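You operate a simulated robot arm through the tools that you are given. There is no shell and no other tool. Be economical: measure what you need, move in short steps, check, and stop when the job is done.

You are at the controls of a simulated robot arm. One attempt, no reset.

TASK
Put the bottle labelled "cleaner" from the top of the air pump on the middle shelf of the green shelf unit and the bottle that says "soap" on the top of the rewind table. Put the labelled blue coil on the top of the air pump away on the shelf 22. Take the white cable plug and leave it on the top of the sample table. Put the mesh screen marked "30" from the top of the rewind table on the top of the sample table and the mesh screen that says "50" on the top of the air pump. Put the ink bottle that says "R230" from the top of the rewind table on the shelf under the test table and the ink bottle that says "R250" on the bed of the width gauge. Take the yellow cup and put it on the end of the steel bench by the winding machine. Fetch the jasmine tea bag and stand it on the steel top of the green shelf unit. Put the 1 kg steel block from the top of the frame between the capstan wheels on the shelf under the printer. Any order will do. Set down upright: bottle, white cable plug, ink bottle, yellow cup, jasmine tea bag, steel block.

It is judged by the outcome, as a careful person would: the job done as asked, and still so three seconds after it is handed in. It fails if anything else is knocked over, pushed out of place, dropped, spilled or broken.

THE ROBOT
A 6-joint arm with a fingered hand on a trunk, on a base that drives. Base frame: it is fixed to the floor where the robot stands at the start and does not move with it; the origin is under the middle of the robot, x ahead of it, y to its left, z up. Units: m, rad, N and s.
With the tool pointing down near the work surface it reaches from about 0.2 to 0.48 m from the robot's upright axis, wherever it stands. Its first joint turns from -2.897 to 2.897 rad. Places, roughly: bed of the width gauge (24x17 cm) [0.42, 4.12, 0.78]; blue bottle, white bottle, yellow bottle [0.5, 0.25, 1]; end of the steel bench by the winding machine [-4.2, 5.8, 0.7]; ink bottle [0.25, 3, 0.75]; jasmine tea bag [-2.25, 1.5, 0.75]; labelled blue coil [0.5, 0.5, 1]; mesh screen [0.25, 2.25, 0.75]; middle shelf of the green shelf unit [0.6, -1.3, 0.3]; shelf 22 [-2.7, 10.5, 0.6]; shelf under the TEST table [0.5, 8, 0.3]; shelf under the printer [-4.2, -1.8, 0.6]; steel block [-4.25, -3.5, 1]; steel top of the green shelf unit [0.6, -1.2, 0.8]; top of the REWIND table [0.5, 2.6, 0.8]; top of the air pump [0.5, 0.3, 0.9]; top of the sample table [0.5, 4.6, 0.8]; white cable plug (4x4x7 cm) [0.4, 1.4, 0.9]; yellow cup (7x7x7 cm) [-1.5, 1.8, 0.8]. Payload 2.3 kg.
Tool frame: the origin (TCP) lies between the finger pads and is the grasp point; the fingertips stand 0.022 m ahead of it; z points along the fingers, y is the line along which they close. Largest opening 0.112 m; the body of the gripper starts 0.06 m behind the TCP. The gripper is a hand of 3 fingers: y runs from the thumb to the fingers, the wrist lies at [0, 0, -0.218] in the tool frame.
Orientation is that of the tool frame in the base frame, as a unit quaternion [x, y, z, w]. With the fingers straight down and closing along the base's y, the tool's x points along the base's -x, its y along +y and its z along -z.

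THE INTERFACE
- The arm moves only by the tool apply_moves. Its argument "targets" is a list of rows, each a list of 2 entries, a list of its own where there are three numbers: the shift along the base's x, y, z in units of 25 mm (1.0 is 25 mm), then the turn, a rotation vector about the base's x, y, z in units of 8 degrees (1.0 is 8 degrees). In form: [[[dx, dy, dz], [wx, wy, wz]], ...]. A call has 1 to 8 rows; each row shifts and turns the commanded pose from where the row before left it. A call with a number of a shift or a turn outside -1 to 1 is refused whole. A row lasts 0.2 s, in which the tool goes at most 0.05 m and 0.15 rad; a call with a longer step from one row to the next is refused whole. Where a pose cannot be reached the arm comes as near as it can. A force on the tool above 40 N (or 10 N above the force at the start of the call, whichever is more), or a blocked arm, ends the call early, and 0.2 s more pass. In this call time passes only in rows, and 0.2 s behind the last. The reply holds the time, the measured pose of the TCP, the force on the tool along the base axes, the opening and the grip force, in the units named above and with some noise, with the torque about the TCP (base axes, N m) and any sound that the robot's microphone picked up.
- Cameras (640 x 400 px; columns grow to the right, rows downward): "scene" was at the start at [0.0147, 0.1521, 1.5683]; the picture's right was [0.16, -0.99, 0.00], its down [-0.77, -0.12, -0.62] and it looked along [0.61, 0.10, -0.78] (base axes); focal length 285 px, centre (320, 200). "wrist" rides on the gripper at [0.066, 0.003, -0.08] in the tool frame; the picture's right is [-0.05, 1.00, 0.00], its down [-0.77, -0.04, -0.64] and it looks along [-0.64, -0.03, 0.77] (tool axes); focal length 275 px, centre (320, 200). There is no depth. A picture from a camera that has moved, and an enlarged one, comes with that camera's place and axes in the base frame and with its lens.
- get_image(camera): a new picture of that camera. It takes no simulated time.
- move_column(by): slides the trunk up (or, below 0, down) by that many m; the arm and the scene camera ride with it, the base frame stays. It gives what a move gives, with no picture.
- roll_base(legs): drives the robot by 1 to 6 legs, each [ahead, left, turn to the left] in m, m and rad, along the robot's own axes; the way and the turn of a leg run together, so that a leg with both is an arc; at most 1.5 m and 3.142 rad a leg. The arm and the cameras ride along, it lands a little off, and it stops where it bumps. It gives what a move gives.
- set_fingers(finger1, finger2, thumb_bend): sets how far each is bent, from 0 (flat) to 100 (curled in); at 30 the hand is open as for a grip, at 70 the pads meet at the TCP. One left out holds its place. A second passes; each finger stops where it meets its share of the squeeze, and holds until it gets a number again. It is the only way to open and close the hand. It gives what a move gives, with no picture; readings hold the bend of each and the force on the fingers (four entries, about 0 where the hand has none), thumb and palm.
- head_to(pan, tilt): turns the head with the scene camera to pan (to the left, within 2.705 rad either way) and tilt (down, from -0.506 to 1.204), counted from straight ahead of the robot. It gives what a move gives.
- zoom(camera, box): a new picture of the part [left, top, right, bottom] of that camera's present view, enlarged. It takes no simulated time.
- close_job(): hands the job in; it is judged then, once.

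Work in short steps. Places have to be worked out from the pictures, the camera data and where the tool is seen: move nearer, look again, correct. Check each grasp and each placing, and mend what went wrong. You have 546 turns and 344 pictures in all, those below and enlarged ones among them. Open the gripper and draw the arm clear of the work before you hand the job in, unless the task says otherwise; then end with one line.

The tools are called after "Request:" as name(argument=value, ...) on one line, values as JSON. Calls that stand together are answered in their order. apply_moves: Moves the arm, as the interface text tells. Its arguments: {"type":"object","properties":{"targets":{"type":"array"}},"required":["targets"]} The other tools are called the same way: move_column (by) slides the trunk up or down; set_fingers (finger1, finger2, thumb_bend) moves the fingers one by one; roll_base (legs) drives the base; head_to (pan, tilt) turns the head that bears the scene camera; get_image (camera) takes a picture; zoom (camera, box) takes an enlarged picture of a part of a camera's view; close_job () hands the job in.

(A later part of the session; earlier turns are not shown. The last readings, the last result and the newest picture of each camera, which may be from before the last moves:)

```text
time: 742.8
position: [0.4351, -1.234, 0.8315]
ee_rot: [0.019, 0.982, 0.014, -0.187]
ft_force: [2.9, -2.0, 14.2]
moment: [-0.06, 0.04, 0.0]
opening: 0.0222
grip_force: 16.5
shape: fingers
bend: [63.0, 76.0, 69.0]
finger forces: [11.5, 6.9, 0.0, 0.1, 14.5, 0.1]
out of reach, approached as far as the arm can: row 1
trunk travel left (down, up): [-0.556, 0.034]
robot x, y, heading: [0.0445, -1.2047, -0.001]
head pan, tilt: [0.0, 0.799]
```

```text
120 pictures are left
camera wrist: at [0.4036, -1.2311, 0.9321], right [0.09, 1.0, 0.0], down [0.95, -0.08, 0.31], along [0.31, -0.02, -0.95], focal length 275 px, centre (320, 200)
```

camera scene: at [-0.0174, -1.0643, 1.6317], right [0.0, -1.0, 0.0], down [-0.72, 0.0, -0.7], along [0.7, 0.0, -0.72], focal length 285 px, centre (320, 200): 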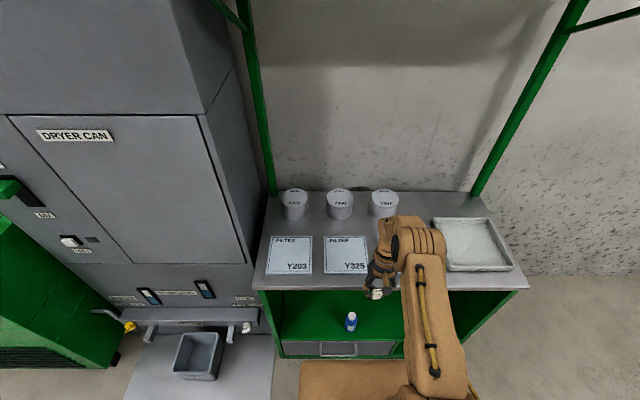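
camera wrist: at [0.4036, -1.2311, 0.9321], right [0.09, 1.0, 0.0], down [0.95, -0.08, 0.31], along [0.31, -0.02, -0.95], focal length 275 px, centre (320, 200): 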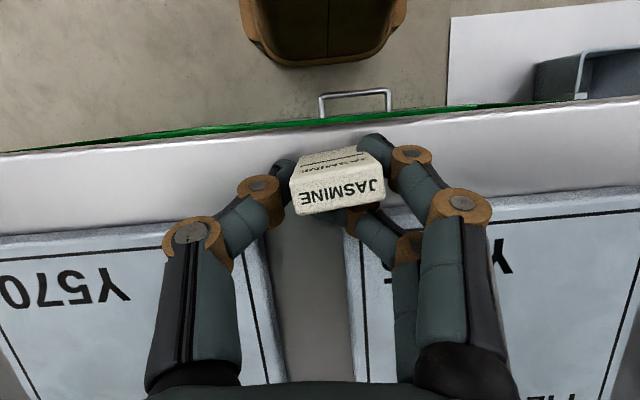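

Contact at 14 N with the packet near upright, well within its tipping angle. I open gently.

Request:
set_fingers(finger1=56, finger2=56, thumb_bend=58)

Request:
get_image(camera="wrist")

Request:
zoom(camera="scene", box=[330, 220, 470, 330])

```text
time: 743.8
position: [0.4347, -1.234, 0.8318]
ee_rot: [0.019, 0.982, 0.014, -0.187]
ft_force: [0.3, 0.0, 0.1]
moment: [-0.03, 0.0, 0.02]
opening: 0.0366
grip_force: 0.1
shape: fingers
bend: [56.0, 56.0, 57.0]
finger forces: [0.1, 0.0, 0.0, 0.0, 0.0, 0.0]
trunk travel left (down, up): [-0.556, 0.034]
robot x, y, heading: [0.0423, -1.205, 0.007]
head pan, tilt: [0.0, 0.799]
```

```text
119 pictures are left
camera wrist: at [0.4036, -1.2309, 0.9311], right [0.09, 1.0, 0.0], down [0.95, -0.08, 0.31], along [0.31, -0.02, -0.95], focal length 275 px, centre (320, 200)
```

wrist: 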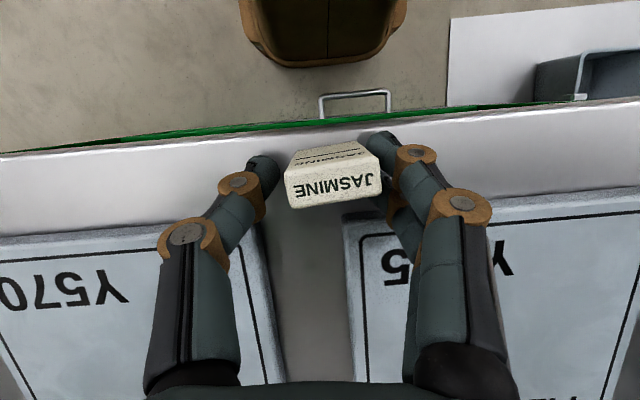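

```text
3.64 times, centred on (400, 275) of scene
camera zoom: at [0.0658, -1.064, 1.6317], right [0.0, -1.0, 0.0], down [-0.72, 0.0, -0.7], along [0.7, 0.0, -0.72], focal length 1035 px, centre (29, -73)
```

zoom: 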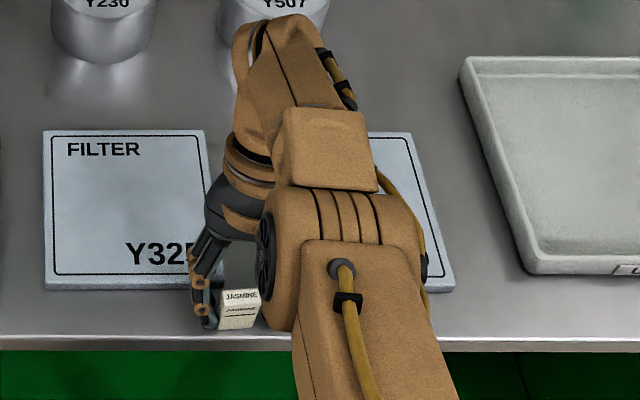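

It stands on the steel top. I open slightly more and rise straight up.

Request:
set_fingers(finger1=48, finger2=48, thumb_bend=50)

Request:
apply_moves(targets=[[[0, 0, 0.5], [0, 0, 0]], [[0, 0, 0.7], [0, 0, 0]], [[0, 0, 0.8], [0, 0, 0]], [[0, 0, 0.8], [0, 0, 0]]])

Request:
get_image(camera="wrist")

```text
time: 744.8
position: [0.4355, -1.2339, 0.8306]
ee_rot: [0.02, 0.982, 0.015, -0.188]
ft_force: [0.0, -0.3, -0.6]
moment: [-0.01, 0.01, 0.0]
opening: 0.0575
grip_force: 0.1
shape: fingers
bend: [48.0, 48.0, 50.0]
finger forces: [0.0, 0.1, 0.0, 0.0, 0.0, 0.0]
trunk travel left (down, up): [-0.556, 0.034]
robot x, y, heading: [0.0457, -1.2034, 0.005]
head pan, tilt: [0.0, 0.799]
```

```text
time: 745.8
position: [0.437, -1.2334, 0.9008]
ee_rot: [0.018, 0.982, 0.014, -0.188]
ft_force: [0.1, -0.9, -0.9]
moment: [-0.01, 0.0, -0.02]
opening: 0.0575
grip_force: 0.1
shape: fingers
bend: [48.0, 48.0, 50.0]
finger forces: [0.0, 0.0, 0.1, 0.0, 0.0, 0.0]
trunk travel left (down, up): [-0.556, 0.034]
robot x, y, heading: [0.0492, -1.202, 0.004]
head pan, tilt: [0.0, 0.799]
```

```text
117 pictures are left
camera wrist: at [0.4051, -1.2307, 1.0006], right [0.08, 1.0, 0.0], down [0.95, -0.08, 0.3], along [0.3, -0.02, -0.95], focal length 275 px, centre (320, 200)
```

wrist: 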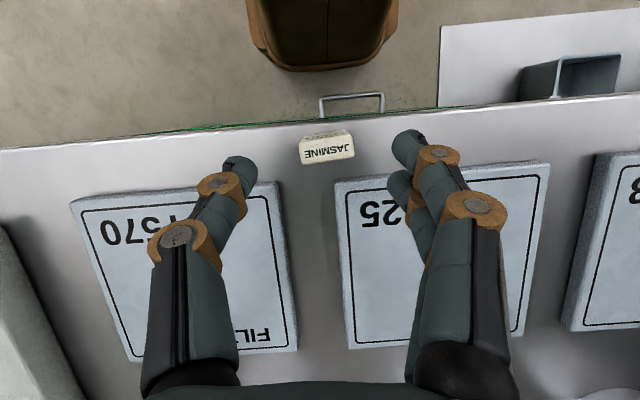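

The tea packet stands. I rise further, back away, and verify from the scene camera.

Request:
apply_moves(targets=[[[0, 0, 0.8], [0, 0, 0]], [[0, 0, 0.8], [0, 0, 0]], [[0, 0, 0.5], [0, 0, 0]]])

Request:
roll_base(legs=[[-0.5, 0, 0]])

Request:
zoom(camera="scene", box=[250, 130, 500, 310])

```text
time: 746.6
position: [0.4362, -1.2344, 0.9522]
ee_rot: [0.019, 0.982, 0.014, -0.188]
ft_force: [0.2, -0.2, -0.2]
moment: [0.02, 0.02, 0.0]
opening: 0.0573
grip_force: 0.1
shape: fingers
bend: [48.0, 48.0, 50.0]
finger forces: [0.0, 0.0, 0.1, 0.0, 0.0, 0.0]
trunk travel left (down, up): [-0.556, 0.034]
robot x, y, heading: [0.0458, -1.2032, 0.002]
head pan, tilt: [0.0, 0.799]
```

```text
time: 749.5
position: [-0.0605, -1.2364, 0.9535]
ee_rot: [0.019, 0.982, 0.013, -0.187]
ft_force: [0.2, 0.1, -0.4]
moment: [-0.01, -0.04, 0.06]
opening: 0.0575
grip_force: 0.1
shape: fingers
bend: [48.0, 48.0, 50.0]
finger forces: [0.1, 0.1, 0.0, 0.1, 0.0, 0.0]
trunk travel left (down, up): [-0.556, 0.034]
robot x, y, heading: [-0.4503, -1.2056, -0.001]
head pan, tilt: [0.0, 0.799]
```

```text
2.22 times, centred on (375, 220) of scene
camera zoom: at [-0.431, -1.0658, 1.6317], right [0.0, -1.0, 0.0], down [-0.72, 0.0, -0.7], along [0.7, 0.0, -0.72], focal length 632 px, centre (198, 156)
```

zoom: 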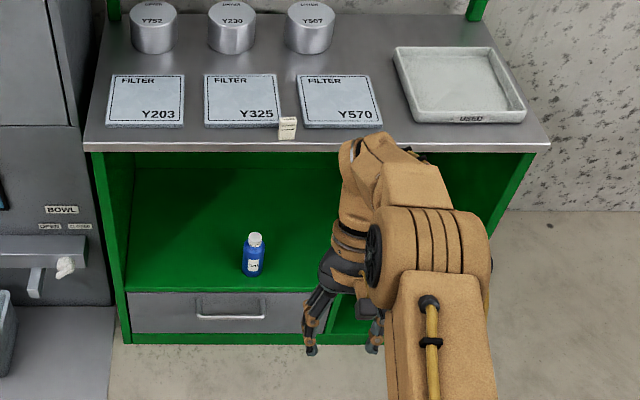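

All good there. Last item: the 1 kg steel block. I bring the tool back to vertical, back off, turn around and look that way.

Request:
apply_moves(targets=[[[0, 0, 0.3], [0, -0.9, 0]], [[0, 0, 0.3], [0, -0.9, 0]], [[0, 0, 0.3], [0, -0.9, 0]]])

Request:
roll_base(legs=[[-0.4, 0, 0], [0, 0, 1.571], [0, 0, 1.571]])

Request:
head_to(pan=0.2, tilt=0.3)

Request:
get_image(camera="scene")

```text
time: 750.3
position: [-0.0606, -1.2366, 0.9755]
ee_rot: [0.017, 1.0, 0.018, 0.0]
ft_force: [-0.7, -0.2, 0.1]
moment: [0.0, 0.0, 0.02]
opening: 0.0575
grip_force: 0.0
shape: fingers
bend: [48.0, 48.0, 50.0]
finger forces: [0.1, 0.0, 0.1, 0.1, 0.0, 0.0]
trunk travel left (down, up): [-0.556, 0.034]
robot x, y, heading: [-0.4493, -1.2059, 0.006]
head pan, tilt: [0.0, 0.799]
```

```text
time: 760.5
position: [-1.2434, -1.1832, 0.9758]
ee_rot: [1.0, -0.008, 0.0, 0.016]
ft_force: [0.8, 0.4, -0.9]
moment: [0.02, -0.01, -0.02]
opening: 0.0573
grip_force: 0.0
shape: fingers
bend: [48.0, 48.0, 50.0]
finger forces: [0.0, 0.0, 0.0, 0.0, 0.0, 0.1]
trunk travel left (down, up): [-0.556, 0.034]
robot x, y, heading: [-0.8557, -1.2086, -3.124]
head pan, tilt: [0.0, 0.799]
```

```text
time: 761.5
position: [-1.243, -1.1819, 0.9751]
ee_rot: [1.0, -0.009, 0.001, 0.016]
ft_force: [1.0, -0.8, -0.9]
moment: [-0.02, 0.0, 0.01]
opening: 0.0573
grip_force: 0.0
shape: fingers
bend: [48.0, 48.0, 50.0]
finger forces: [0.0, 0.1, 0.0, 0.1, 0.0, 0.0]
trunk travel left (down, up): [-0.556, 0.034]
robot x, y, heading: [-0.8537, -1.2089, -3.123]
head pan, tilt: [0.201, 0.3]
```

```text
115 pictures are left
camera scene: at [-0.8807, -1.3677, 1.676], right [-0.22, 0.98, 0.0], down [0.29, 0.06, -0.95], along [-0.93, -0.21, -0.3], focal length 285 px, centre (320, 200)
```

scene: 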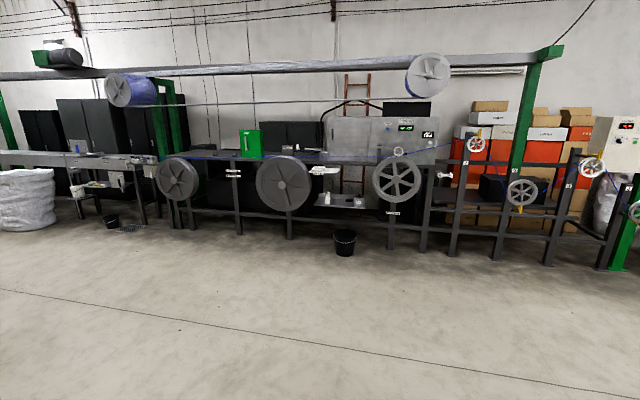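

Request:
zoom(camera="scene", box=[140, 110, 320, 230])

Request:
zoom(camera="scene", box=[290, 90, 450, 230])

```text
3.33 times, centred on (230, 170) of scene
camera zoom: at [-0.8807, -1.3677, 1.676], right [-0.22, 0.98, 0.0], down [0.29, 0.06, -0.95], along [-0.93, -0.21, -0.3], focal length 949 px, centre (620, 300)
```

zoom: 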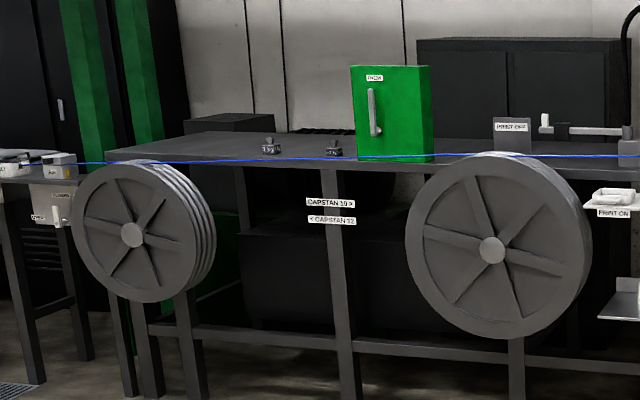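

```text
2.86 times, centred on (370, 160) of scene
camera zoom: at [-0.8807, -1.3677, 1.676], right [-0.22, 0.98, 0.0], down [0.29, 0.06, -0.95], along [-0.93, -0.21, -0.3], focal length 813 px, centre (177, 314)
```

zoom: 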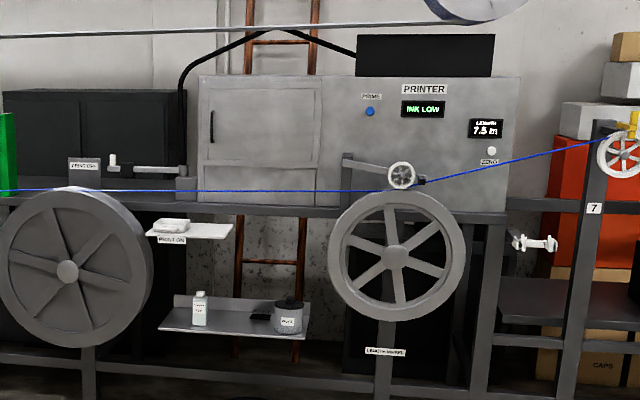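

Two small blocks stand on the frame between the capstan wheels, and the shelf under the printer holds a bottle and a can. I drive closer to read the block labels.

Request:
roll_base(legs=[[1.1, 0, -0.018], [1.0, 0, 0], [0, 1.1, 0], [0, 1.1, 0], [0.3, 0, 0]])

Request:
head_to(pan=0.0, tilt=0.55)

Request:
get_image(camera="scene")

```text
time: 784.0
position: [-3.6382, -3.3924, 0.9751]
ee_rot: [1.0, -0.015, 0.002, 0.016]
ft_force: [-0.8, -0.1, -0.8]
moment: [-0.01, 0.0, 0.0]
opening: 0.0572
grip_force: 0.1
shape: fingers
bend: [48.0, 48.0, 50.0]
finger forces: [0.0, 0.0, 0.0, 0.0, 0.1, 0.1]
trunk travel left (down, up): [-0.556, 0.034]
robot x, y, heading: [-3.2486, -3.4213, -3.134]
head pan, tilt: [0.201, 0.3]
```

```text
time: 784.8
position: [-3.6381, -3.3916, 0.9763]
ee_rot: [1.0, -0.015, 0.001, 0.018]
ft_force: [-0.7, -0.1, -0.1]
moment: [-0.01, 0.0, -0.01]
opening: 0.0573
grip_force: 0.1
shape: fingers
bend: [48.0, 48.0, 50.0]
finger forces: [0.1, 0.0, 0.1, 0.0, 0.1, 0.0]
trunk travel left (down, up): [-0.556, 0.034]
robot x, y, heading: [-3.2463, -3.4207, -3.134]
head pan, tilt: [0.0, 0.55]
```

```text
112 pictures are left
camera scene: at [-3.2759, -3.5644, 1.6531], right [0.0, 1.0, 0.0], down [0.52, 0.0, -0.85], along [-0.85, 0.0, -0.52], focal length 285 px, centre (320, 200)
```

scene: 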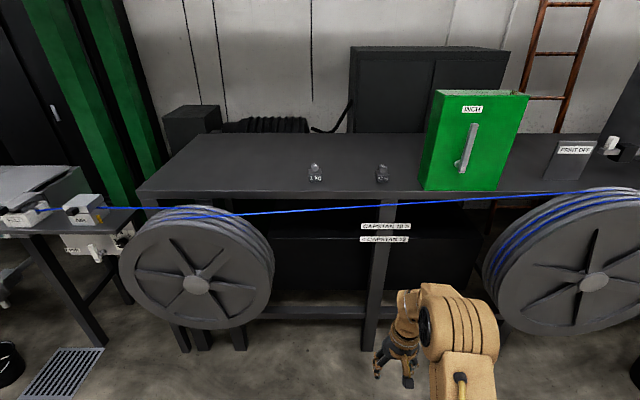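

Request:
zoom(camera="scene", box=[280, 140, 420, 230])

```text
4.44 times, centred on (350, 185) of scene
camera zoom: at [-3.2759, -3.5644, 1.6531], right [0.0, 1.0, 0.0], down [0.52, 0.0, -0.85], along [-0.85, 0.0, -0.52], focal length 1265 px, centre (187, 267)
```

zoom: 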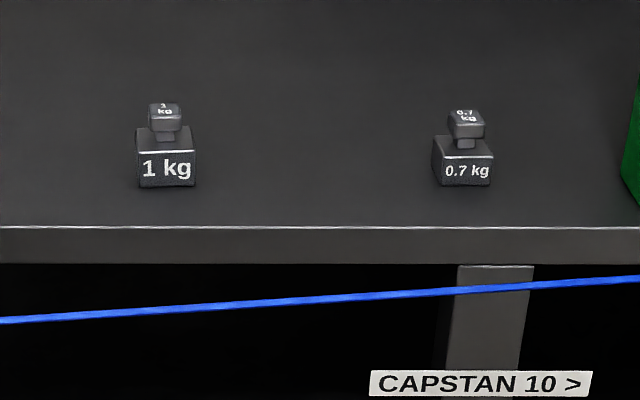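

The 1 kg block is the left one. A blue wire runs in front of the frame, so I need its distance: I take a second view with the trunk lowered.

Request:
move_column(by=-0.25)

Request:
get_image(camera="scene")

Request:
zoom(camera="scene", box=[250, 80, 430, 180])

```text
time: 787.3
position: [-3.6373, -3.3921, 0.7259]
ee_rot: [1.0, -0.015, 0.0, 0.017]
ft_force: [0.4, 0.4, -0.2]
moment: [0.02, 0.02, 0.01]
opening: 0.0571
grip_force: 0.1
shape: fingers
bend: [48.0, 48.0, 50.0]
finger forces: [0.0, 0.1, 0.1, 0.1, 0.1, 0.1]
trunk travel left (down, up): [-0.306, 0.284]
robot x, y, heading: [-3.2418, -3.4247, -3.136]
head pan, tilt: [0.0, 0.55]
```

```text
110 pictures are left
camera scene: at [-3.276, -3.5642, 1.4031], right [0.0, 1.0, 0.0], down [0.52, 0.0, -0.85], along [-0.85, 0.0, -0.52], focal length 285 px, centre (320, 200)
```

scene: 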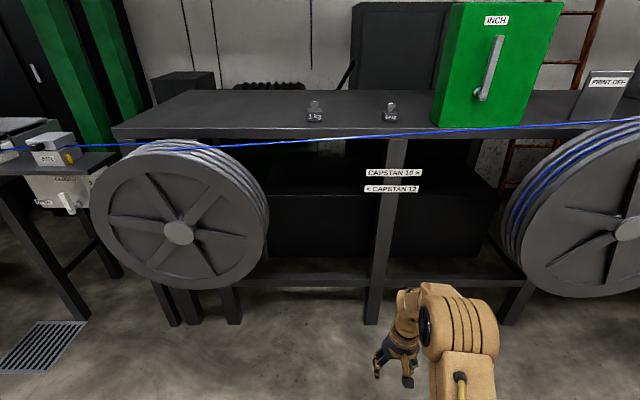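

```text
3.56 times, centred on (340, 130) of scene
camera zoom: at [-3.276, -3.5642, 1.4031], right [0.0, 1.0, 0.0], down [0.52, 0.0, -0.85], along [-0.85, 0.0, -0.52], focal length 1012 px, centre (249, 449)
```

zoom: 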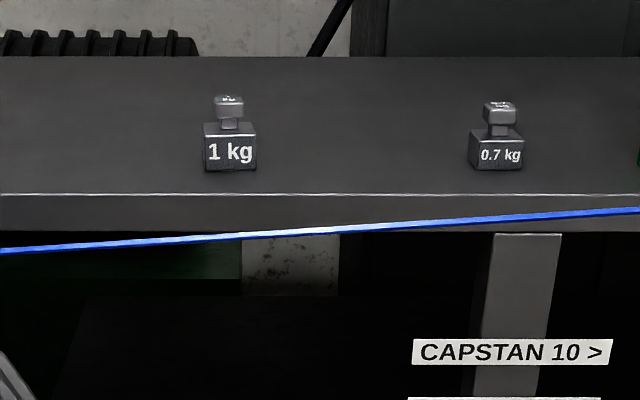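

Triangulated: the block front is x≈−4.32, y≈−3.584, frame top z≈1.10. The wire is at x≈−4.10, z≈1.107. I'll reach over the wire from above: raise the trunk and arm, open, and tilt 28° while still away.

Request:
move_column(by=0.2)

Request:
set_fingers(finger1=32, finger2=32, thumb_bend=32)

Request:
apply_moves(targets=[[[0, 0, 1], [0, 0, 0]], [[0, 0, 1], [0, 0, 0]], [[0, 0, 1], [0, 0.5, 0]], [[0, 0, 1], [0, 0.5, 0]], [[0, 0, 1], [0, 0.5, 0]], [[0, 0, 1], [0, 0.5, 0]], [[0, 0, 1], [0, 0.5, 0]], [[0, 0, 1], [0, 0.5, 0]]])

Request:
apply_moves(targets=[[[0, -0.5, 1], [0, 0.5, 0]], [[0, -0.5, 1], [0, 0, 0]], [[0, -0.5, 1], [0, 0, 0]], [[0, -0.5, 1], [0, 0, 0]]])

Request:
get_image(camera="scene")

```text
time: 789.5
position: [-3.6376, -3.3927, 0.926]
ee_rot: [1.0, -0.016, 0.001, 0.015]
ft_force: [0.2, 0.2, -1.0]
moment: [-0.01, -0.03, 0.01]
opening: 0.0573
grip_force: 0.0
shape: fingers
bend: [48.0, 48.0, 50.0]
finger forces: [0.1, 0.0, 0.0, 0.1, 0.1, 0.0]
trunk travel left (down, up): [-0.506, 0.084]
robot x, y, heading: [-3.2457, -3.4243, -3.135]
head pan, tilt: [0.0, 0.55]
```

```text
time: 790.5
position: [-3.6375, -3.3939, 0.9249]
ee_rot: [1.0, -0.016, 0.002, 0.016]
ft_force: [-0.5, -0.3, -0.8]
moment: [0.05, 0.01, -0.02]
opening: 0.1055
grip_force: 0.0
shape: fingers
bend: [32.0, 32.0, 32.0]
finger forces: [0.0, 0.0, 0.1, 0.0, 0.0, 0.1]
trunk travel left (down, up): [-0.506, 0.084]
robot x, y, heading: [-3.2456, -3.4228, -3.143]
head pan, tilt: [0.0, 0.55]
```

```text
time: 792.3
position: [-3.6373, -3.3927, 1.1261]
ee_rot: [0.978, -0.011, -0.207, 0.02]
ft_force: [1.3, -0.5, 0.0]
moment: [-0.01, -0.02, 0.02]
opening: 0.1056
grip_force: 0.0
shape: fingers
bend: [32.0, 32.0, 32.0]
finger forces: [0.1, 0.1, 0.0, 0.1, 0.0, 0.0]
trunk travel left (down, up): [-0.506, 0.084]
robot x, y, heading: [-3.2503, -3.4236, -3.137]
head pan, tilt: [0.0, 0.55]
```

```text
time: 793.3
position: [-3.6393, -3.4429, 1.2254]
ee_rot: [0.97, -0.011, -0.242, 0.02]
ft_force: [-1.0, -0.2, -0.7]
moment: [0.0, 0.0, 0.03]
opening: 0.1057
grip_force: 0.0
shape: fingers
bend: [32.0, 32.0, 32.0]
finger forces: [0.1, 0.0, 0.0, 0.1, 0.0, 0.0]
trunk travel left (down, up): [-0.506, 0.084]
robot x, y, heading: [-3.2479, -3.4247, -3.138]
head pan, tilt: [0.0, 0.55]
```

```text
108 pictures are left
camera scene: at [-3.2762, -3.5645, 1.603], right [0.0, 1.0, 0.0], down [0.52, 0.0, -0.85], along [-0.85, 0.0, -0.52], focal length 285 px, centre (320, 200)
```

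scene: 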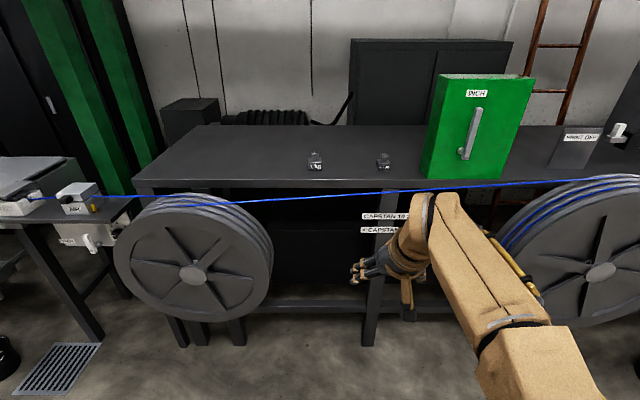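

Hand is above wire height. I shift left 9 cm and drive ahead 0.45 m, then look.

Request:
roll_base(legs=[[0, 0.09, 0], [0.45, 0, 0]])

Request:
get_image(camera="wrist")

Request:
get_image(camera="scene")

```text
time: 796.7
position: [-4.0903, -3.5327, 1.2239]
ee_rot: [0.97, -0.013, -0.24, 0.019]
ft_force: [-0.9, 0.0, 0.6]
moment: [0.01, -0.02, 0.0]
opening: 0.1057
grip_force: 0.0
shape: fingers
bend: [32.0, 32.0, 32.0]
finger forces: [0.0, 0.0, 0.1, 0.1, 0.0, 0.1]
trunk travel left (down, up): [-0.506, 0.084]
robot x, y, heading: [-3.7012, -3.5117, -3.14]
head pan, tilt: [0.0, 0.55]
```

```text
107 pictures are left
camera wrist: at [-3.9937, -3.5347, 1.2665], right [-0.06, -1.0, 0.07], down [-0.38, 0.08, 0.92], along [-0.92, 0.03, -0.39], focal length 275 px, centre (320, 200)
```

wrist: 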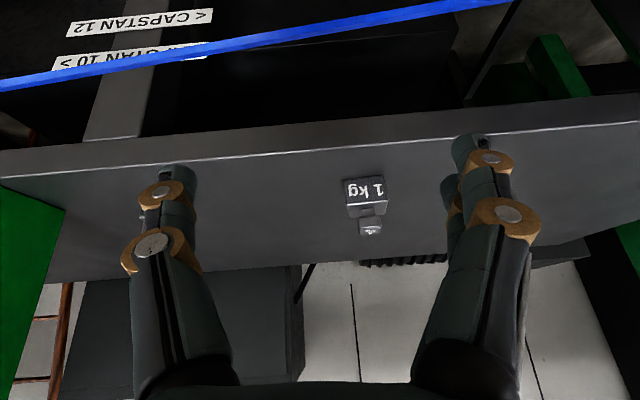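

```text
106 pictures are left
camera scene: at [-3.7286, -3.6554, 1.6031], right [0.0, 1.0, 0.0], down [0.52, 0.0, -0.85], along [-0.85, 0.0, -0.52], focal length 285 px, centre (320, 200)
```

scene: 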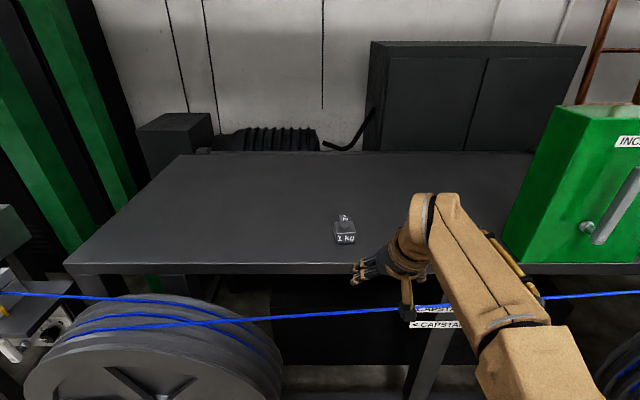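

Block confirmed at (−4.345, −3.588). I shift 3 cm right to stay clear of the left wheel, go 0.13 ahead, then extend over the block at height.

Request:
roll_base(legs=[[0, -0.03, 0], [0.13, 0, 0]])

Request:
apply_moves(targets=[[[-1, -0.7, 0], [0, 0, 0]], [[-1, -0.7, 0], [0, 0, 0]], [[-1, -0.7, 0], [0, 0, 0]], [[-1, -0.7, 0], [0, 0, 0]], [[-1, -0.5, 0], [0, 0, 0]]])

Request:
get_image(camera="wrist")

Request:
get_image(camera="scene")

```text
time: 798.5
position: [-4.222, -3.5019, 1.2253]
ee_rot: [0.97, -0.014, -0.241, 0.02]
ft_force: [0.0, 0.0, -0.4]
moment: [0.01, -0.03, -0.04]
opening: 0.1056
grip_force: 0.0
shape: fingers
bend: [32.0, 32.0, 32.0]
finger forces: [0.0, 0.1, 0.0, 0.0, 0.0, 0.1]
trunk travel left (down, up): [-0.506, 0.084]
robot x, y, heading: [-3.8289, -3.4835, 3.145]
head pan, tilt: [0.0, 0.55]
```

```text
time: 799.7
position: [-4.3375, -3.5878, 1.2182]
ee_rot: [0.97, -0.015, -0.241, 0.019]
ft_force: [0.6, 0.6, 0.3]
moment: [0.0, -0.02, -0.03]
opening: 0.106
grip_force: 0.0
shape: fingers
bend: [32.0, 32.0, 32.0]
finger forces: [0.0, 0.0, 0.0, 0.0, 0.0, 0.0]
out of reach, approached as far as the arm can: row 5
trunk travel left (down, up): [-0.506, 0.084]
robot x, y, heading: [-3.8258, -3.4844, 3.14]
head pan, tilt: [0.0, 0.55]
```

```text
105 pictures are left
camera wrist: at [-4.2412, -3.5901, 1.2597], right [-0.06, -1.0, 0.07], down [-0.38, 0.08, 0.92], along [-0.92, 0.03, -0.39], focal length 275 px, centre (320, 200)
```

wrist: 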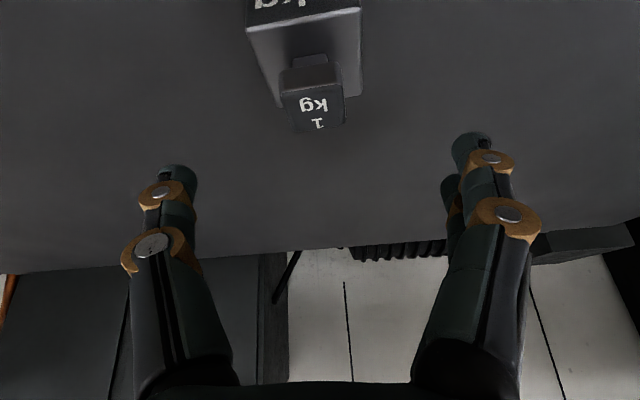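

```text
104 pictures are left
camera scene: at [-3.8597, -3.6258, 1.603], right [0.0, 1.0, 0.0], down [0.52, 0.0, -0.85], along [-0.85, 0.0, -0.52], focal length 285 px, centre (320, 200)
```

scene: 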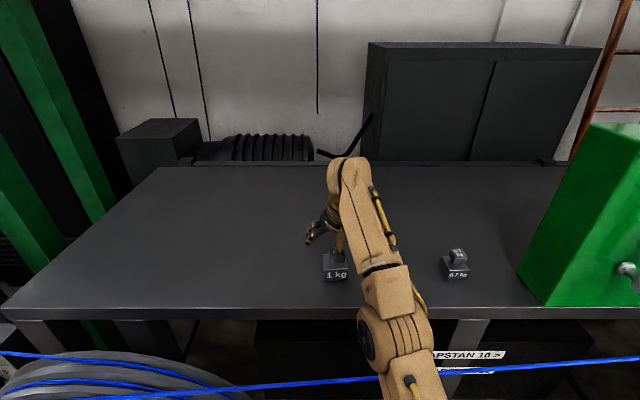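

Over the block, with the elbow well above the wire. I lower 5 cm with the trunk and look.

Request:
move_column(by=-0.05)

Request:
get_image(camera="wrist")

Request:
get_image(camera="scene")

```text
time: 800.6
position: [-4.3384, -3.5879, 1.1684]
ee_rot: [0.97, -0.015, -0.241, 0.02]
ft_force: [-0.5, 0.2, 0.5]
moment: [0.02, -0.01, -0.02]
opening: 0.106
grip_force: 0.0
shape: fingers
bend: [32.0, 32.0, 32.0]
finger forces: [0.1, 0.0, 0.0, 0.0, 0.1, 0.0]
trunk travel left (down, up): [-0.456, 0.134]
robot x, y, heading: [-3.8293, -3.4818, 3.141]
head pan, tilt: [0.0, 0.55]
```

```text
103 pictures are left
camera wrist: at [-4.2407, -3.5895, 1.2103], right [-0.06, -1.0, 0.07], down [-0.38, 0.09, 0.92], along [-0.92, 0.03, -0.39], focal length 275 px, centre (320, 200)
```

wrist: 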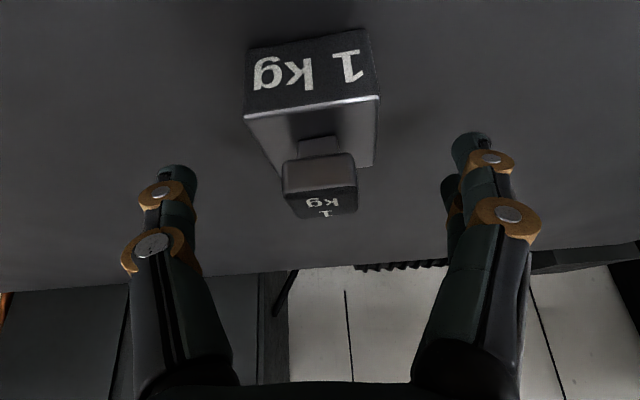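

```text
102 pictures are left
camera scene: at [-3.8588, -3.625, 1.553], right [0.0, 1.0, 0.0], down [0.52, 0.0, -0.85], along [-0.85, 0.0, -0.52], focal length 285 px, centre (320, 200)
```

scene: 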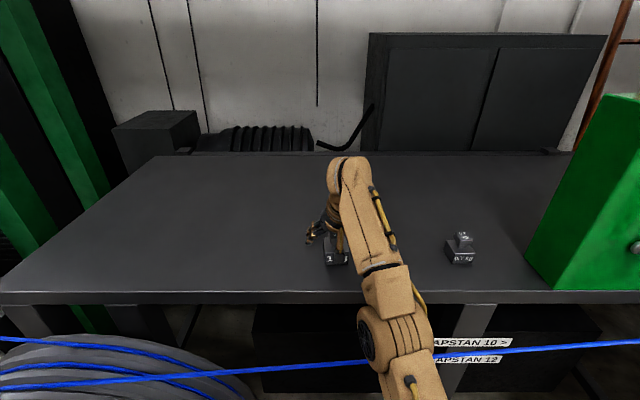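

Good alignment. I lower 2.7 cm more and close on the block body.

Request:
move_column(by=-0.026)

Request:
set_fingers(finger1=75, finger2=75, thumb_bend=75)

Request:
get_image(camera="wrist")

```text
time: 801.3
position: [-4.337, -3.5879, 1.1437]
ee_rot: [0.97, -0.014, -0.242, 0.02]
ft_force: [0.4, -0.1, 0.0]
moment: [-0.04, -0.03, 0.04]
opening: 0.1061
grip_force: 0.0
shape: fingers
bend: [32.0, 32.0, 32.0]
finger forces: [0.0, 0.0, 0.0, 0.1, 0.0, 0.0]
trunk travel left (down, up): [-0.43, 0.16]
robot x, y, heading: [-3.8267, -3.48, 3.138]
head pan, tilt: [0.0, 0.55]
```

```text
time: 802.3
position: [-4.338, -3.5873, 1.143]
ee_rot: [0.97, -0.014, -0.242, 0.021]
ft_force: [-0.4, -1.7, -0.7]
moment: [-0.08, 0.01, 0.14]
opening: 0.0481
grip_force: 15.4
shape: fingers
bend: [54.0, 52.0, 58.0]
finger forces: [8.2, 8.1, 0.0, 0.0, 14.6, 0.1]
trunk travel left (down, up): [-0.43, 0.16]
robot x, y, heading: [-3.825, -3.4872, 3.14]
head pan, tilt: [0.0, 0.55]
```

```text
101 pictures are left
camera wrist: at [-4.241, -3.59, 1.1841], right [-0.06, -1.0, 0.07], down [-0.38, 0.08, 0.92], along [-0.92, 0.03, -0.39], focal length 275 px, centre (320, 200)
```

wrist: 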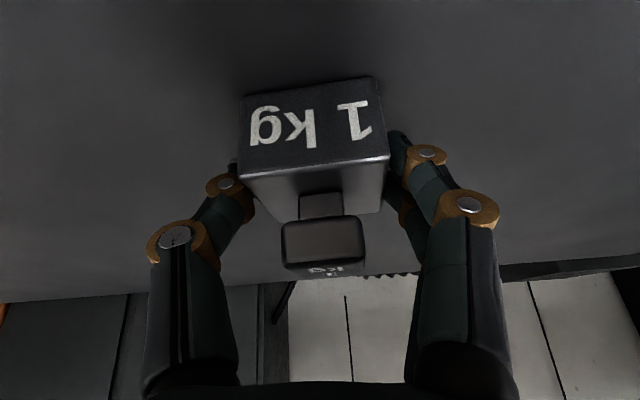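

Gripped at 15 N per side. I lift 3 cm with the trunk and check for slip.

Request:
move_column(by=0.03)

Request:
get_image(camera="wrist")

```text
time: 803.1
position: [-4.3387, -3.5881, 1.1717]
ee_rot: [0.97, -0.014, -0.241, 0.02]
ft_force: [-0.4, 0.1, -8.8]
moment: [-0.03, -0.14, 0.02]
opening: 0.0483
grip_force: 15.2
shape: fingers
bend: [54.0, 52.0, 58.0]
finger forces: [7.7, 7.8, 0.0, 0.0, 15.2, 0.0]
trunk travel left (down, up): [-0.46, 0.13]
robot x, y, heading: [-3.8342, -3.487, 3.138]
head pan, tilt: [0.0, 0.55]
```

```text
100 pictures are left
camera wrist: at [-4.2425, -3.5899, 1.2135], right [-0.06, -1.0, 0.07], down [-0.38, 0.08, 0.92], along [-0.92, 0.03, -0.39], focal length 275 px, centre (320, 200)
```

wrist: 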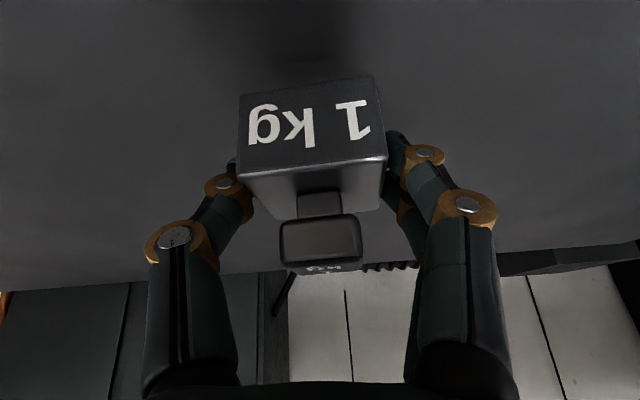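

No slip. I raise further so that the block clears the wire well, then back away and re-check.

Request:
move_column(by=0.1)

Request:
roll_base(legs=[[-0.5, 0, 0]])

Request:
get_image(camera="wrist")

Request:
get_image(camera="scene")

```text
time: 804.4
position: [-4.3382, -3.5866, 1.2717]
ee_rot: [0.97, -0.015, -0.241, 0.02]
ft_force: [0.1, 0.6, -10.2]
moment: [-0.02, -0.12, 0.0]
opening: 0.0482
grip_force: 15.1
shape: fingers
bend: [54.0, 52.0, 58.0]
finger forces: [7.6, 7.7, 0.0, 0.0, 15.1, 0.1]
trunk travel left (down, up): [-0.56, 0.03]
robot x, y, heading: [-3.8284, -3.4839, 3.143]
head pan, tilt: [0.0, 0.55]
```

```text
time: 807.3
position: [-3.8425, -3.5875, 1.2722]
ee_rot: [0.97, -0.014, -0.241, 0.021]
ft_force: [0.2, -0.7, -9.9]
moment: [-0.01, -0.09, 0.01]
opening: 0.0481
grip_force: 15.4
shape: fingers
bend: [54.0, 52.0, 58.0]
finger forces: [7.8, 7.7, 0.0, 0.0, 15.2, 0.0]
trunk travel left (down, up): [-0.56, 0.03]
robot x, y, heading: [-3.3313, -3.4839, 3.141]
head pan, tilt: [0.0, 0.55]
```

```text
99 pictures are left
camera wrist: at [-3.7454, -3.5907, 1.3138], right [-0.06, -1.0, 0.07], down [-0.38, 0.09, 0.92], along [-0.92, 0.03, -0.39], focal length 275 px, centre (320, 200)
```

wrist: 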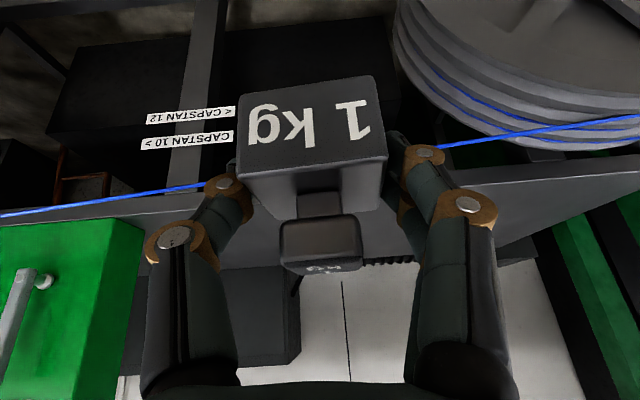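

```text
98 pictures are left
camera scene: at [-3.364, -3.6266, 1.657], right [0.0, 1.0, 0.0], down [0.52, 0.0, -0.85], along [-0.85, 0.0, -0.52], focal length 285 px, centre (320, 200)
```

scene: 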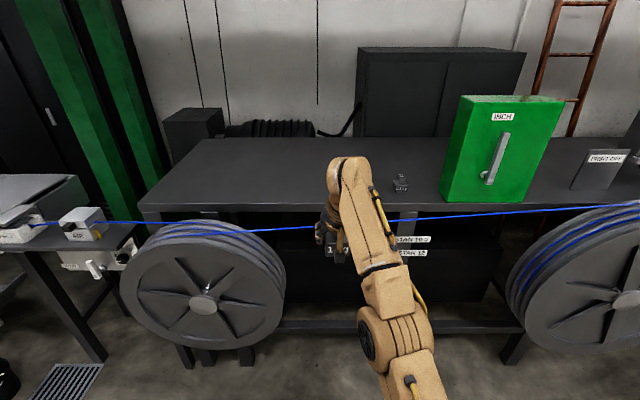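

The block is clear and the wire undisturbed. I retract a little and move to face the printer shelf.

Request:
apply_moves(targets=[[[0.7, 0.5, 0], [0, 0, 0]], [[0.7, 0.5, 0], [0, 0, 0]], [[0.7, 0.5, 0], [0, 0, 0]], [[0.7, 0.5, 0], [0, 0, 0]]])

Request:
roll_base(legs=[[-0.2, 0, 0], [0, -0.82, 0], [0, -0.82, 0]])

Request:
get_image(camera="scene")

```text
time: 808.3
position: [-3.8152, -3.5481, 1.3091]
ee_rot: [0.97, -0.014, -0.24, 0.02]
ft_force: [0.0, 0.0, -9.8]
moment: [-0.03, -0.14, 0.0]
opening: 0.048
grip_force: 15.3
shape: fingers
bend: [54.0, 52.0, 58.0]
finger forces: [7.7, 7.6, 0.0, 0.0, 15.2, 0.1]
out of reach, approached as far as the arm can: row 1, 2, 3, 4
trunk travel left (down, up): [-0.56, 0.03]
robot x, y, heading: [-3.3324, -3.483, 3.142]
head pan, tilt: [0.0, 0.55]
```

```text
time: 817.9
position: [-3.6137, -1.9011, 1.3088]
ee_rot: [0.971, -0.014, -0.239, 0.02]
ft_force: [0.1, 0.8, -9.7]
moment: [-0.01, -0.13, 0.02]
opening: 0.048
grip_force: 15.6
shape: fingers
bend: [54.0, 52.0, 58.0]
finger forces: [7.8, 7.6, 0.0, 0.0, 15.2, 0.1]
trunk travel left (down, up): [-0.56, 0.03]
robot x, y, heading: [-3.1297, -1.8383, 3.142]
head pan, tilt: [0.0, 0.55]
```

```text
97 pictures are left
camera scene: at [-3.162, -1.9783, 1.657], right [0.0, 1.0, 0.0], down [0.52, 0.0, -0.85], along [-0.85, 0.0, -0.52], focal length 285 px, centre (320, 200)
```

scene: 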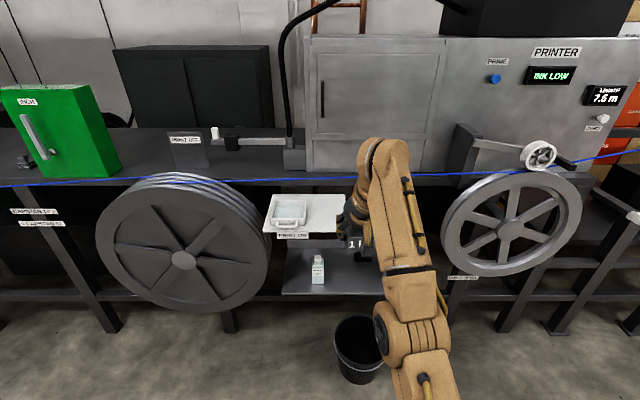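

The shelf under the printer (z≈0.6) holds a bottle and, to the right, a can; a bucket stands on the floor in front. I lower the trunk to see the shelf better.

Request:
move_column(by=-0.4)

Request:
head_to(pan=-0.1, tilt=0.5)

Request:
get_image(camera="scene")

Request:
get_image(camera="wrist")

```text
time: 821.7
position: [-3.6133, -1.8998, 0.9093]
ee_rot: [0.971, -0.013, -0.24, 0.021]
ft_force: [-0.9, 0.1, -10.2]
moment: [0.0, -0.12, 0.01]
opening: 0.0481
grip_force: 15.3
shape: fingers
bend: [54.0, 52.0, 58.0]
finger forces: [7.7, 7.6, 0.1, 0.1, 15.1, 0.0]
trunk travel left (down, up): [-0.16, 0.43]
robot x, y, heading: [-3.1338, -1.8394, 3.143]
head pan, tilt: [0.0, 0.55]
```

```text
time: 822.4
position: [-3.6137, -1.9001, 0.9083]
ee_rot: [0.971, -0.013, -0.24, 0.02]
ft_force: [0.0, 0.2, -10.3]
moment: [-0.01, -0.11, -0.02]
opening: 0.0481
grip_force: 15.5
shape: fingers
bend: [54.0, 52.0, 58.0]
finger forces: [7.9, 7.6, 0.0, 0.0, 15.2, 0.0]
trunk travel left (down, up): [-0.16, 0.43]
robot x, y, heading: [-3.1329, -1.8365, 3.145]
head pan, tilt: [-0.099, 0.499]
```

```text
96 pictures are left
camera scene: at [-3.1622, -1.9694, 1.2615], right [0.1, 1.0, 0.0], down [0.48, -0.05, -0.88], along [-0.87, 0.09, -0.48], focal length 285 px, centre (320, 200)
```

scene: 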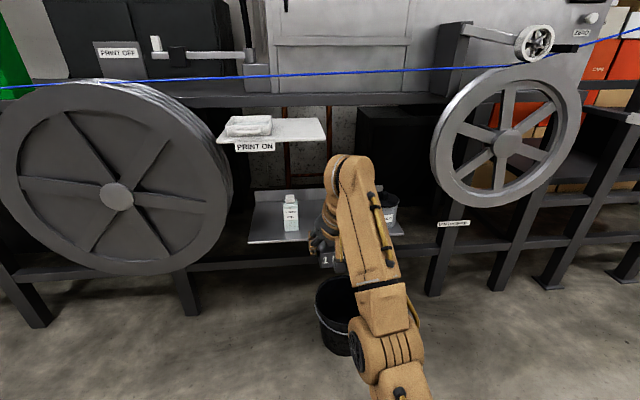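

```text
95 pictures are left
camera wrist: at [-3.517, -1.9026, 0.9508], right [-0.06, -1.0, 0.07], down [-0.39, 0.08, 0.92], along [-0.92, 0.03, -0.39], focal length 275 px, centre (320, 200)
```

wrist: 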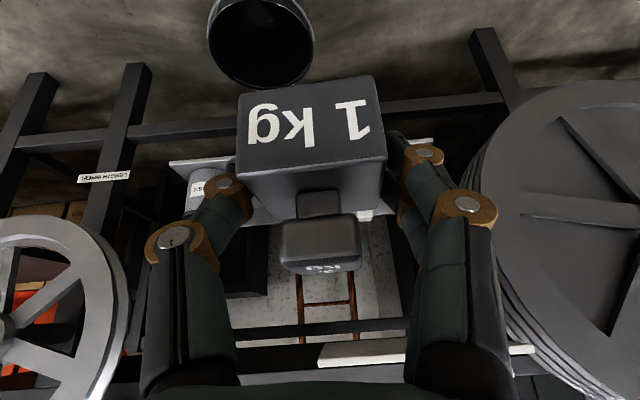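

Free gap on the shelf: y −1.95 to −1.78, so I aim for (−4.115, −1.865). I align sideways and lower the arm to entry height here in free space.

Request:
roll_base(legs=[[0, -0.035, -0.002]])

Request:
apply_moves(targets=[[[0, 0, -1], [0, 0, 0]], [[0, 0, -1], [0, 0, 0]], [[0, 0, -1], [0, 0, 0]], [[0, 0, -1], [0, 0, 0]], [[0, 0, -1], [0, 0, 0]], [[0, 0, -1], [0, 0, 0]], [[0, 0, -1], [0, 0, 0]], [[0, 0, -1], [0, 0, 0]]])

Request:
get_image(camera="scene")

Request:
get_image(camera="wrist")

```text
time: 823.3
position: [-3.613, -1.8638, 0.9093]
ee_rot: [0.971, -0.015, -0.24, 0.021]
ft_force: [0.2, 0.9, -10.1]
moment: [0.0, -0.15, 0.01]
opening: 0.0481
grip_force: 15.7
shape: fingers
bend: [54.0, 52.0, 58.0]
finger forces: [7.7, 7.5, 0.1, 0.0, 15.3, 0.1]
trunk travel left (down, up): [-0.16, 0.43]
robot x, y, heading: [-3.1316, -1.8031, 3.138]
head pan, tilt: [-0.099, 0.499]
```

```text
time: 825.1
position: [-3.7004, -1.8785, 0.7628]
ee_rot: [0.971, -0.014, -0.238, 0.021]
ft_force: [0.0, 0.2, -10.3]
moment: [-0.02, -0.11, 0.02]
opening: 0.048
grip_force: 15.2
shape: fingers
bend: [54.0, 52.0, 58.0]
finger forces: [7.8, 7.6, 0.0, 0.1, 15.2, 0.0]
out of reach, approached as far as the arm can: row 1, 2, 3, 4, 5, 6, 7, 8
trunk travel left (down, up): [-0.16, 0.43]
robot x, y, heading: [-3.1306, -1.804, 3.142]
head pan, tilt: [-0.099, 0.499]
```

```text
94 pictures are left
camera scene: at [-3.1629, -1.9342, 1.2616], right [0.1, 0.99, 0.0], down [0.48, -0.05, -0.88], along [-0.87, 0.09, -0.48], focal length 285 px, centre (320, 200)
```

scene: 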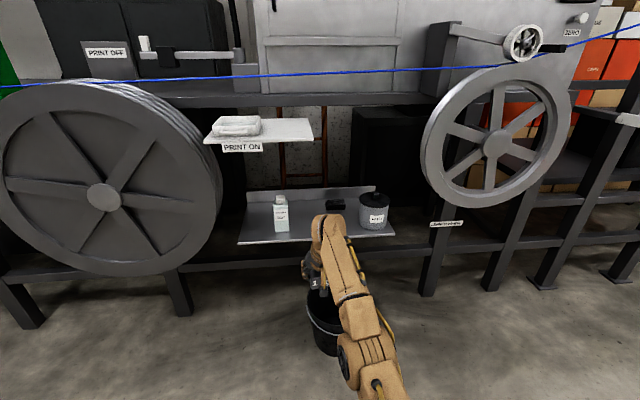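

```text
93 pictures are left
camera wrist: at [-3.6046, -1.8814, 0.8045], right [-0.06, -1.0, 0.07], down [-0.39, 0.08, 0.92], along [-0.92, 0.03, -0.39], focal length 275 px, centre (320, 200)
```

wrist: 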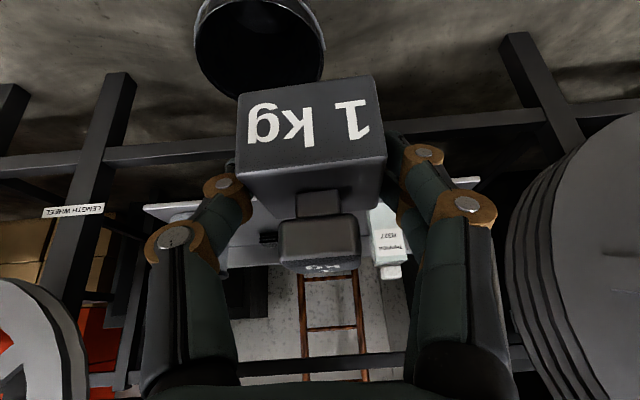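

The arm has slid outward to r≈0.57. I pull it back in and see whether it follows.

Request:
apply_moves(targets=[[[1, 0.3, 0], [0, 0, 0]], [[1, 0.3, 0], [0, 0, 0]], [[1, 0.3, 0], [0, 0, 0]], [[1, 0.3, -0.5], [0, 0, 0]]])

Request:
get_image(camera="scene")

```text
time: 826.1
position: [-3.6911, -1.8638, 0.7905]
ee_rot: [0.971, -0.015, -0.239, 0.019]
ft_force: [0.9, 0.2, -10.1]
moment: [0.0, -0.1, -0.01]
opening: 0.0479
grip_force: 15.2
shape: fingers
bend: [54.0, 52.0, 58.0]
finger forces: [7.8, 7.5, 0.0, 0.1, 15.3, 0.0]
out of reach, approached as far as the arm can: row 1, 2, 3, 4
trunk travel left (down, up): [-0.16, 0.43]
robot x, y, heading: [-3.1305, -1.8007, 3.141]
head pan, tilt: [-0.099, 0.499]
```

```text
92 pictures are left
camera scene: at [-3.1627, -1.9341, 1.2615], right [0.1, 0.99, 0.0], down [0.48, -0.05, -0.88], along [-0.87, 0.09, -0.48], focal length 285 px, centre (320, 200)
```

scene: 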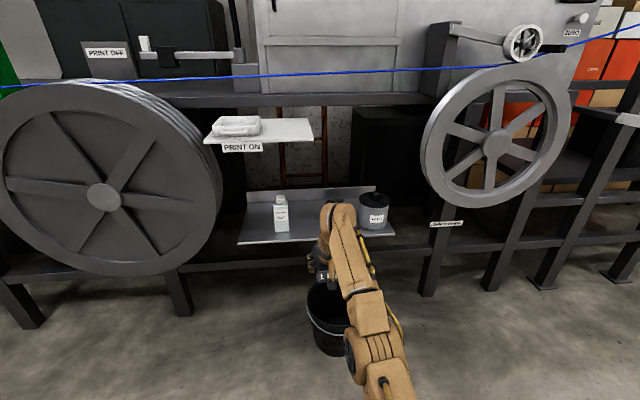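

The arm seems stuck at full extension. I command a purely inward pull (back and down along the arm's line) to bend the elbow.

Request:
apply_moves(targets=[[[0.9, 0, -0.5], [0, 0, 0]], [[0.9, 0, -0.5], [0, 0, 0]], [[0.9, 0, -0.5], [0, 0, 0]], [[0.9, 0, -0.5], [0, 0, 0]], [[0.9, 0, -0.5], [0, 0, 0]], [[0.9, 0, -0.5], [0, 0, 0]]])

```text
time: 827.5
position: [-3.6941, -1.882, 0.7776]
ee_rot: [0.971, -0.015, -0.239, 0.02]
ft_force: [0.1, -0.5, -10.2]
moment: [-0.01, -0.11, 0.04]
opening: 0.0484
grip_force: 15.7
shape: fingers
bend: [54.0, 52.0, 58.0]
finger forces: [7.9, 7.6, 0.0, 0.0, 15.1, 0.0]
out of reach, approached as far as the arm can: row 1, 2, 3, 4, 5, 6
trunk travel left (down, up): [-0.16, 0.43]
robot x, y, heading: [-3.1288, -1.8039, 3.141]
head pan, tilt: [-0.099, 0.499]
```

The elbow stays straight, but that's fine: I can position with the base and trunk. I lower the trunk 6 cm, shift right 6 cm, and drive in partway.

Request:
move_column(by=-0.06)

Request:
roll_base(legs=[[0, -0.06, 0], [0.25, 0, 0]])

Request:
get_image(camera="wrist")

Request:
get_image(camera="scene")

```text
time: 828.5
position: [-3.6946, -1.8832, 0.7184]
ee_rot: [0.971, -0.014, -0.239, 0.019]
ft_force: [-0.2, 1.4, -9.8]
moment: [-0.01, -0.13, 0.02]
opening: 0.048
grip_force: 15.4
shape: fingers
bend: [54.0, 52.0, 58.0]
finger forces: [7.7, 7.5, 0.1, 0.0, 15.2, 0.1]
trunk travel left (down, up): [-0.1, 0.49]
robot x, y, heading: [-3.1309, -1.801, 3.136]
head pan, tilt: [-0.099, 0.499]
```

```text
time: 830.9
position: [-3.9434, -1.8232, 0.7184]
ee_rot: [0.971, -0.014, -0.238, 0.019]
ft_force: [-0.5, 0.4, -11.2]
moment: [0.02, -0.04, -0.03]
opening: 0.0482
grip_force: 16.1
shape: fingers
bend: [54.0, 53.0, 58.0]
finger forces: [7.9, 7.5, 0.1, 0.0, 15.2, 0.0]
trunk travel left (down, up): [-0.1, 0.49]
robot x, y, heading: [-3.3803, -1.7445, 3.143]
head pan, tilt: [-0.099, 0.499]
```

```text
91 pictures are left
camera wrist: at [-3.847, -1.8246, 0.7597], right [-0.06, -1.0, 0.07], down [-0.39, 0.08, 0.92], along [-0.92, 0.03, -0.39], focal length 275 px, centre (320, 200)
```

wrist: 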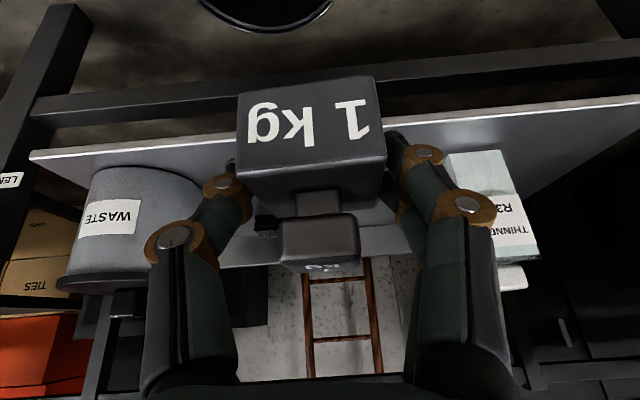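

```text
90 pictures are left
camera scene: at [-3.4117, -1.8739, 1.2015], right [0.1, 0.99, 0.0], down [0.48, -0.05, -0.88], along [-0.87, 0.09, -0.48], focal length 285 px, centre (320, 200)
```

scene: 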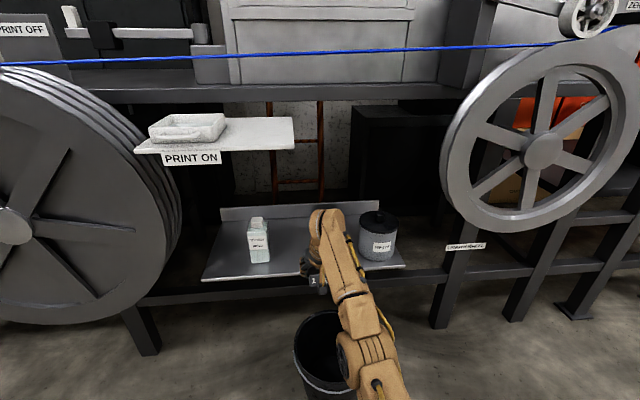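

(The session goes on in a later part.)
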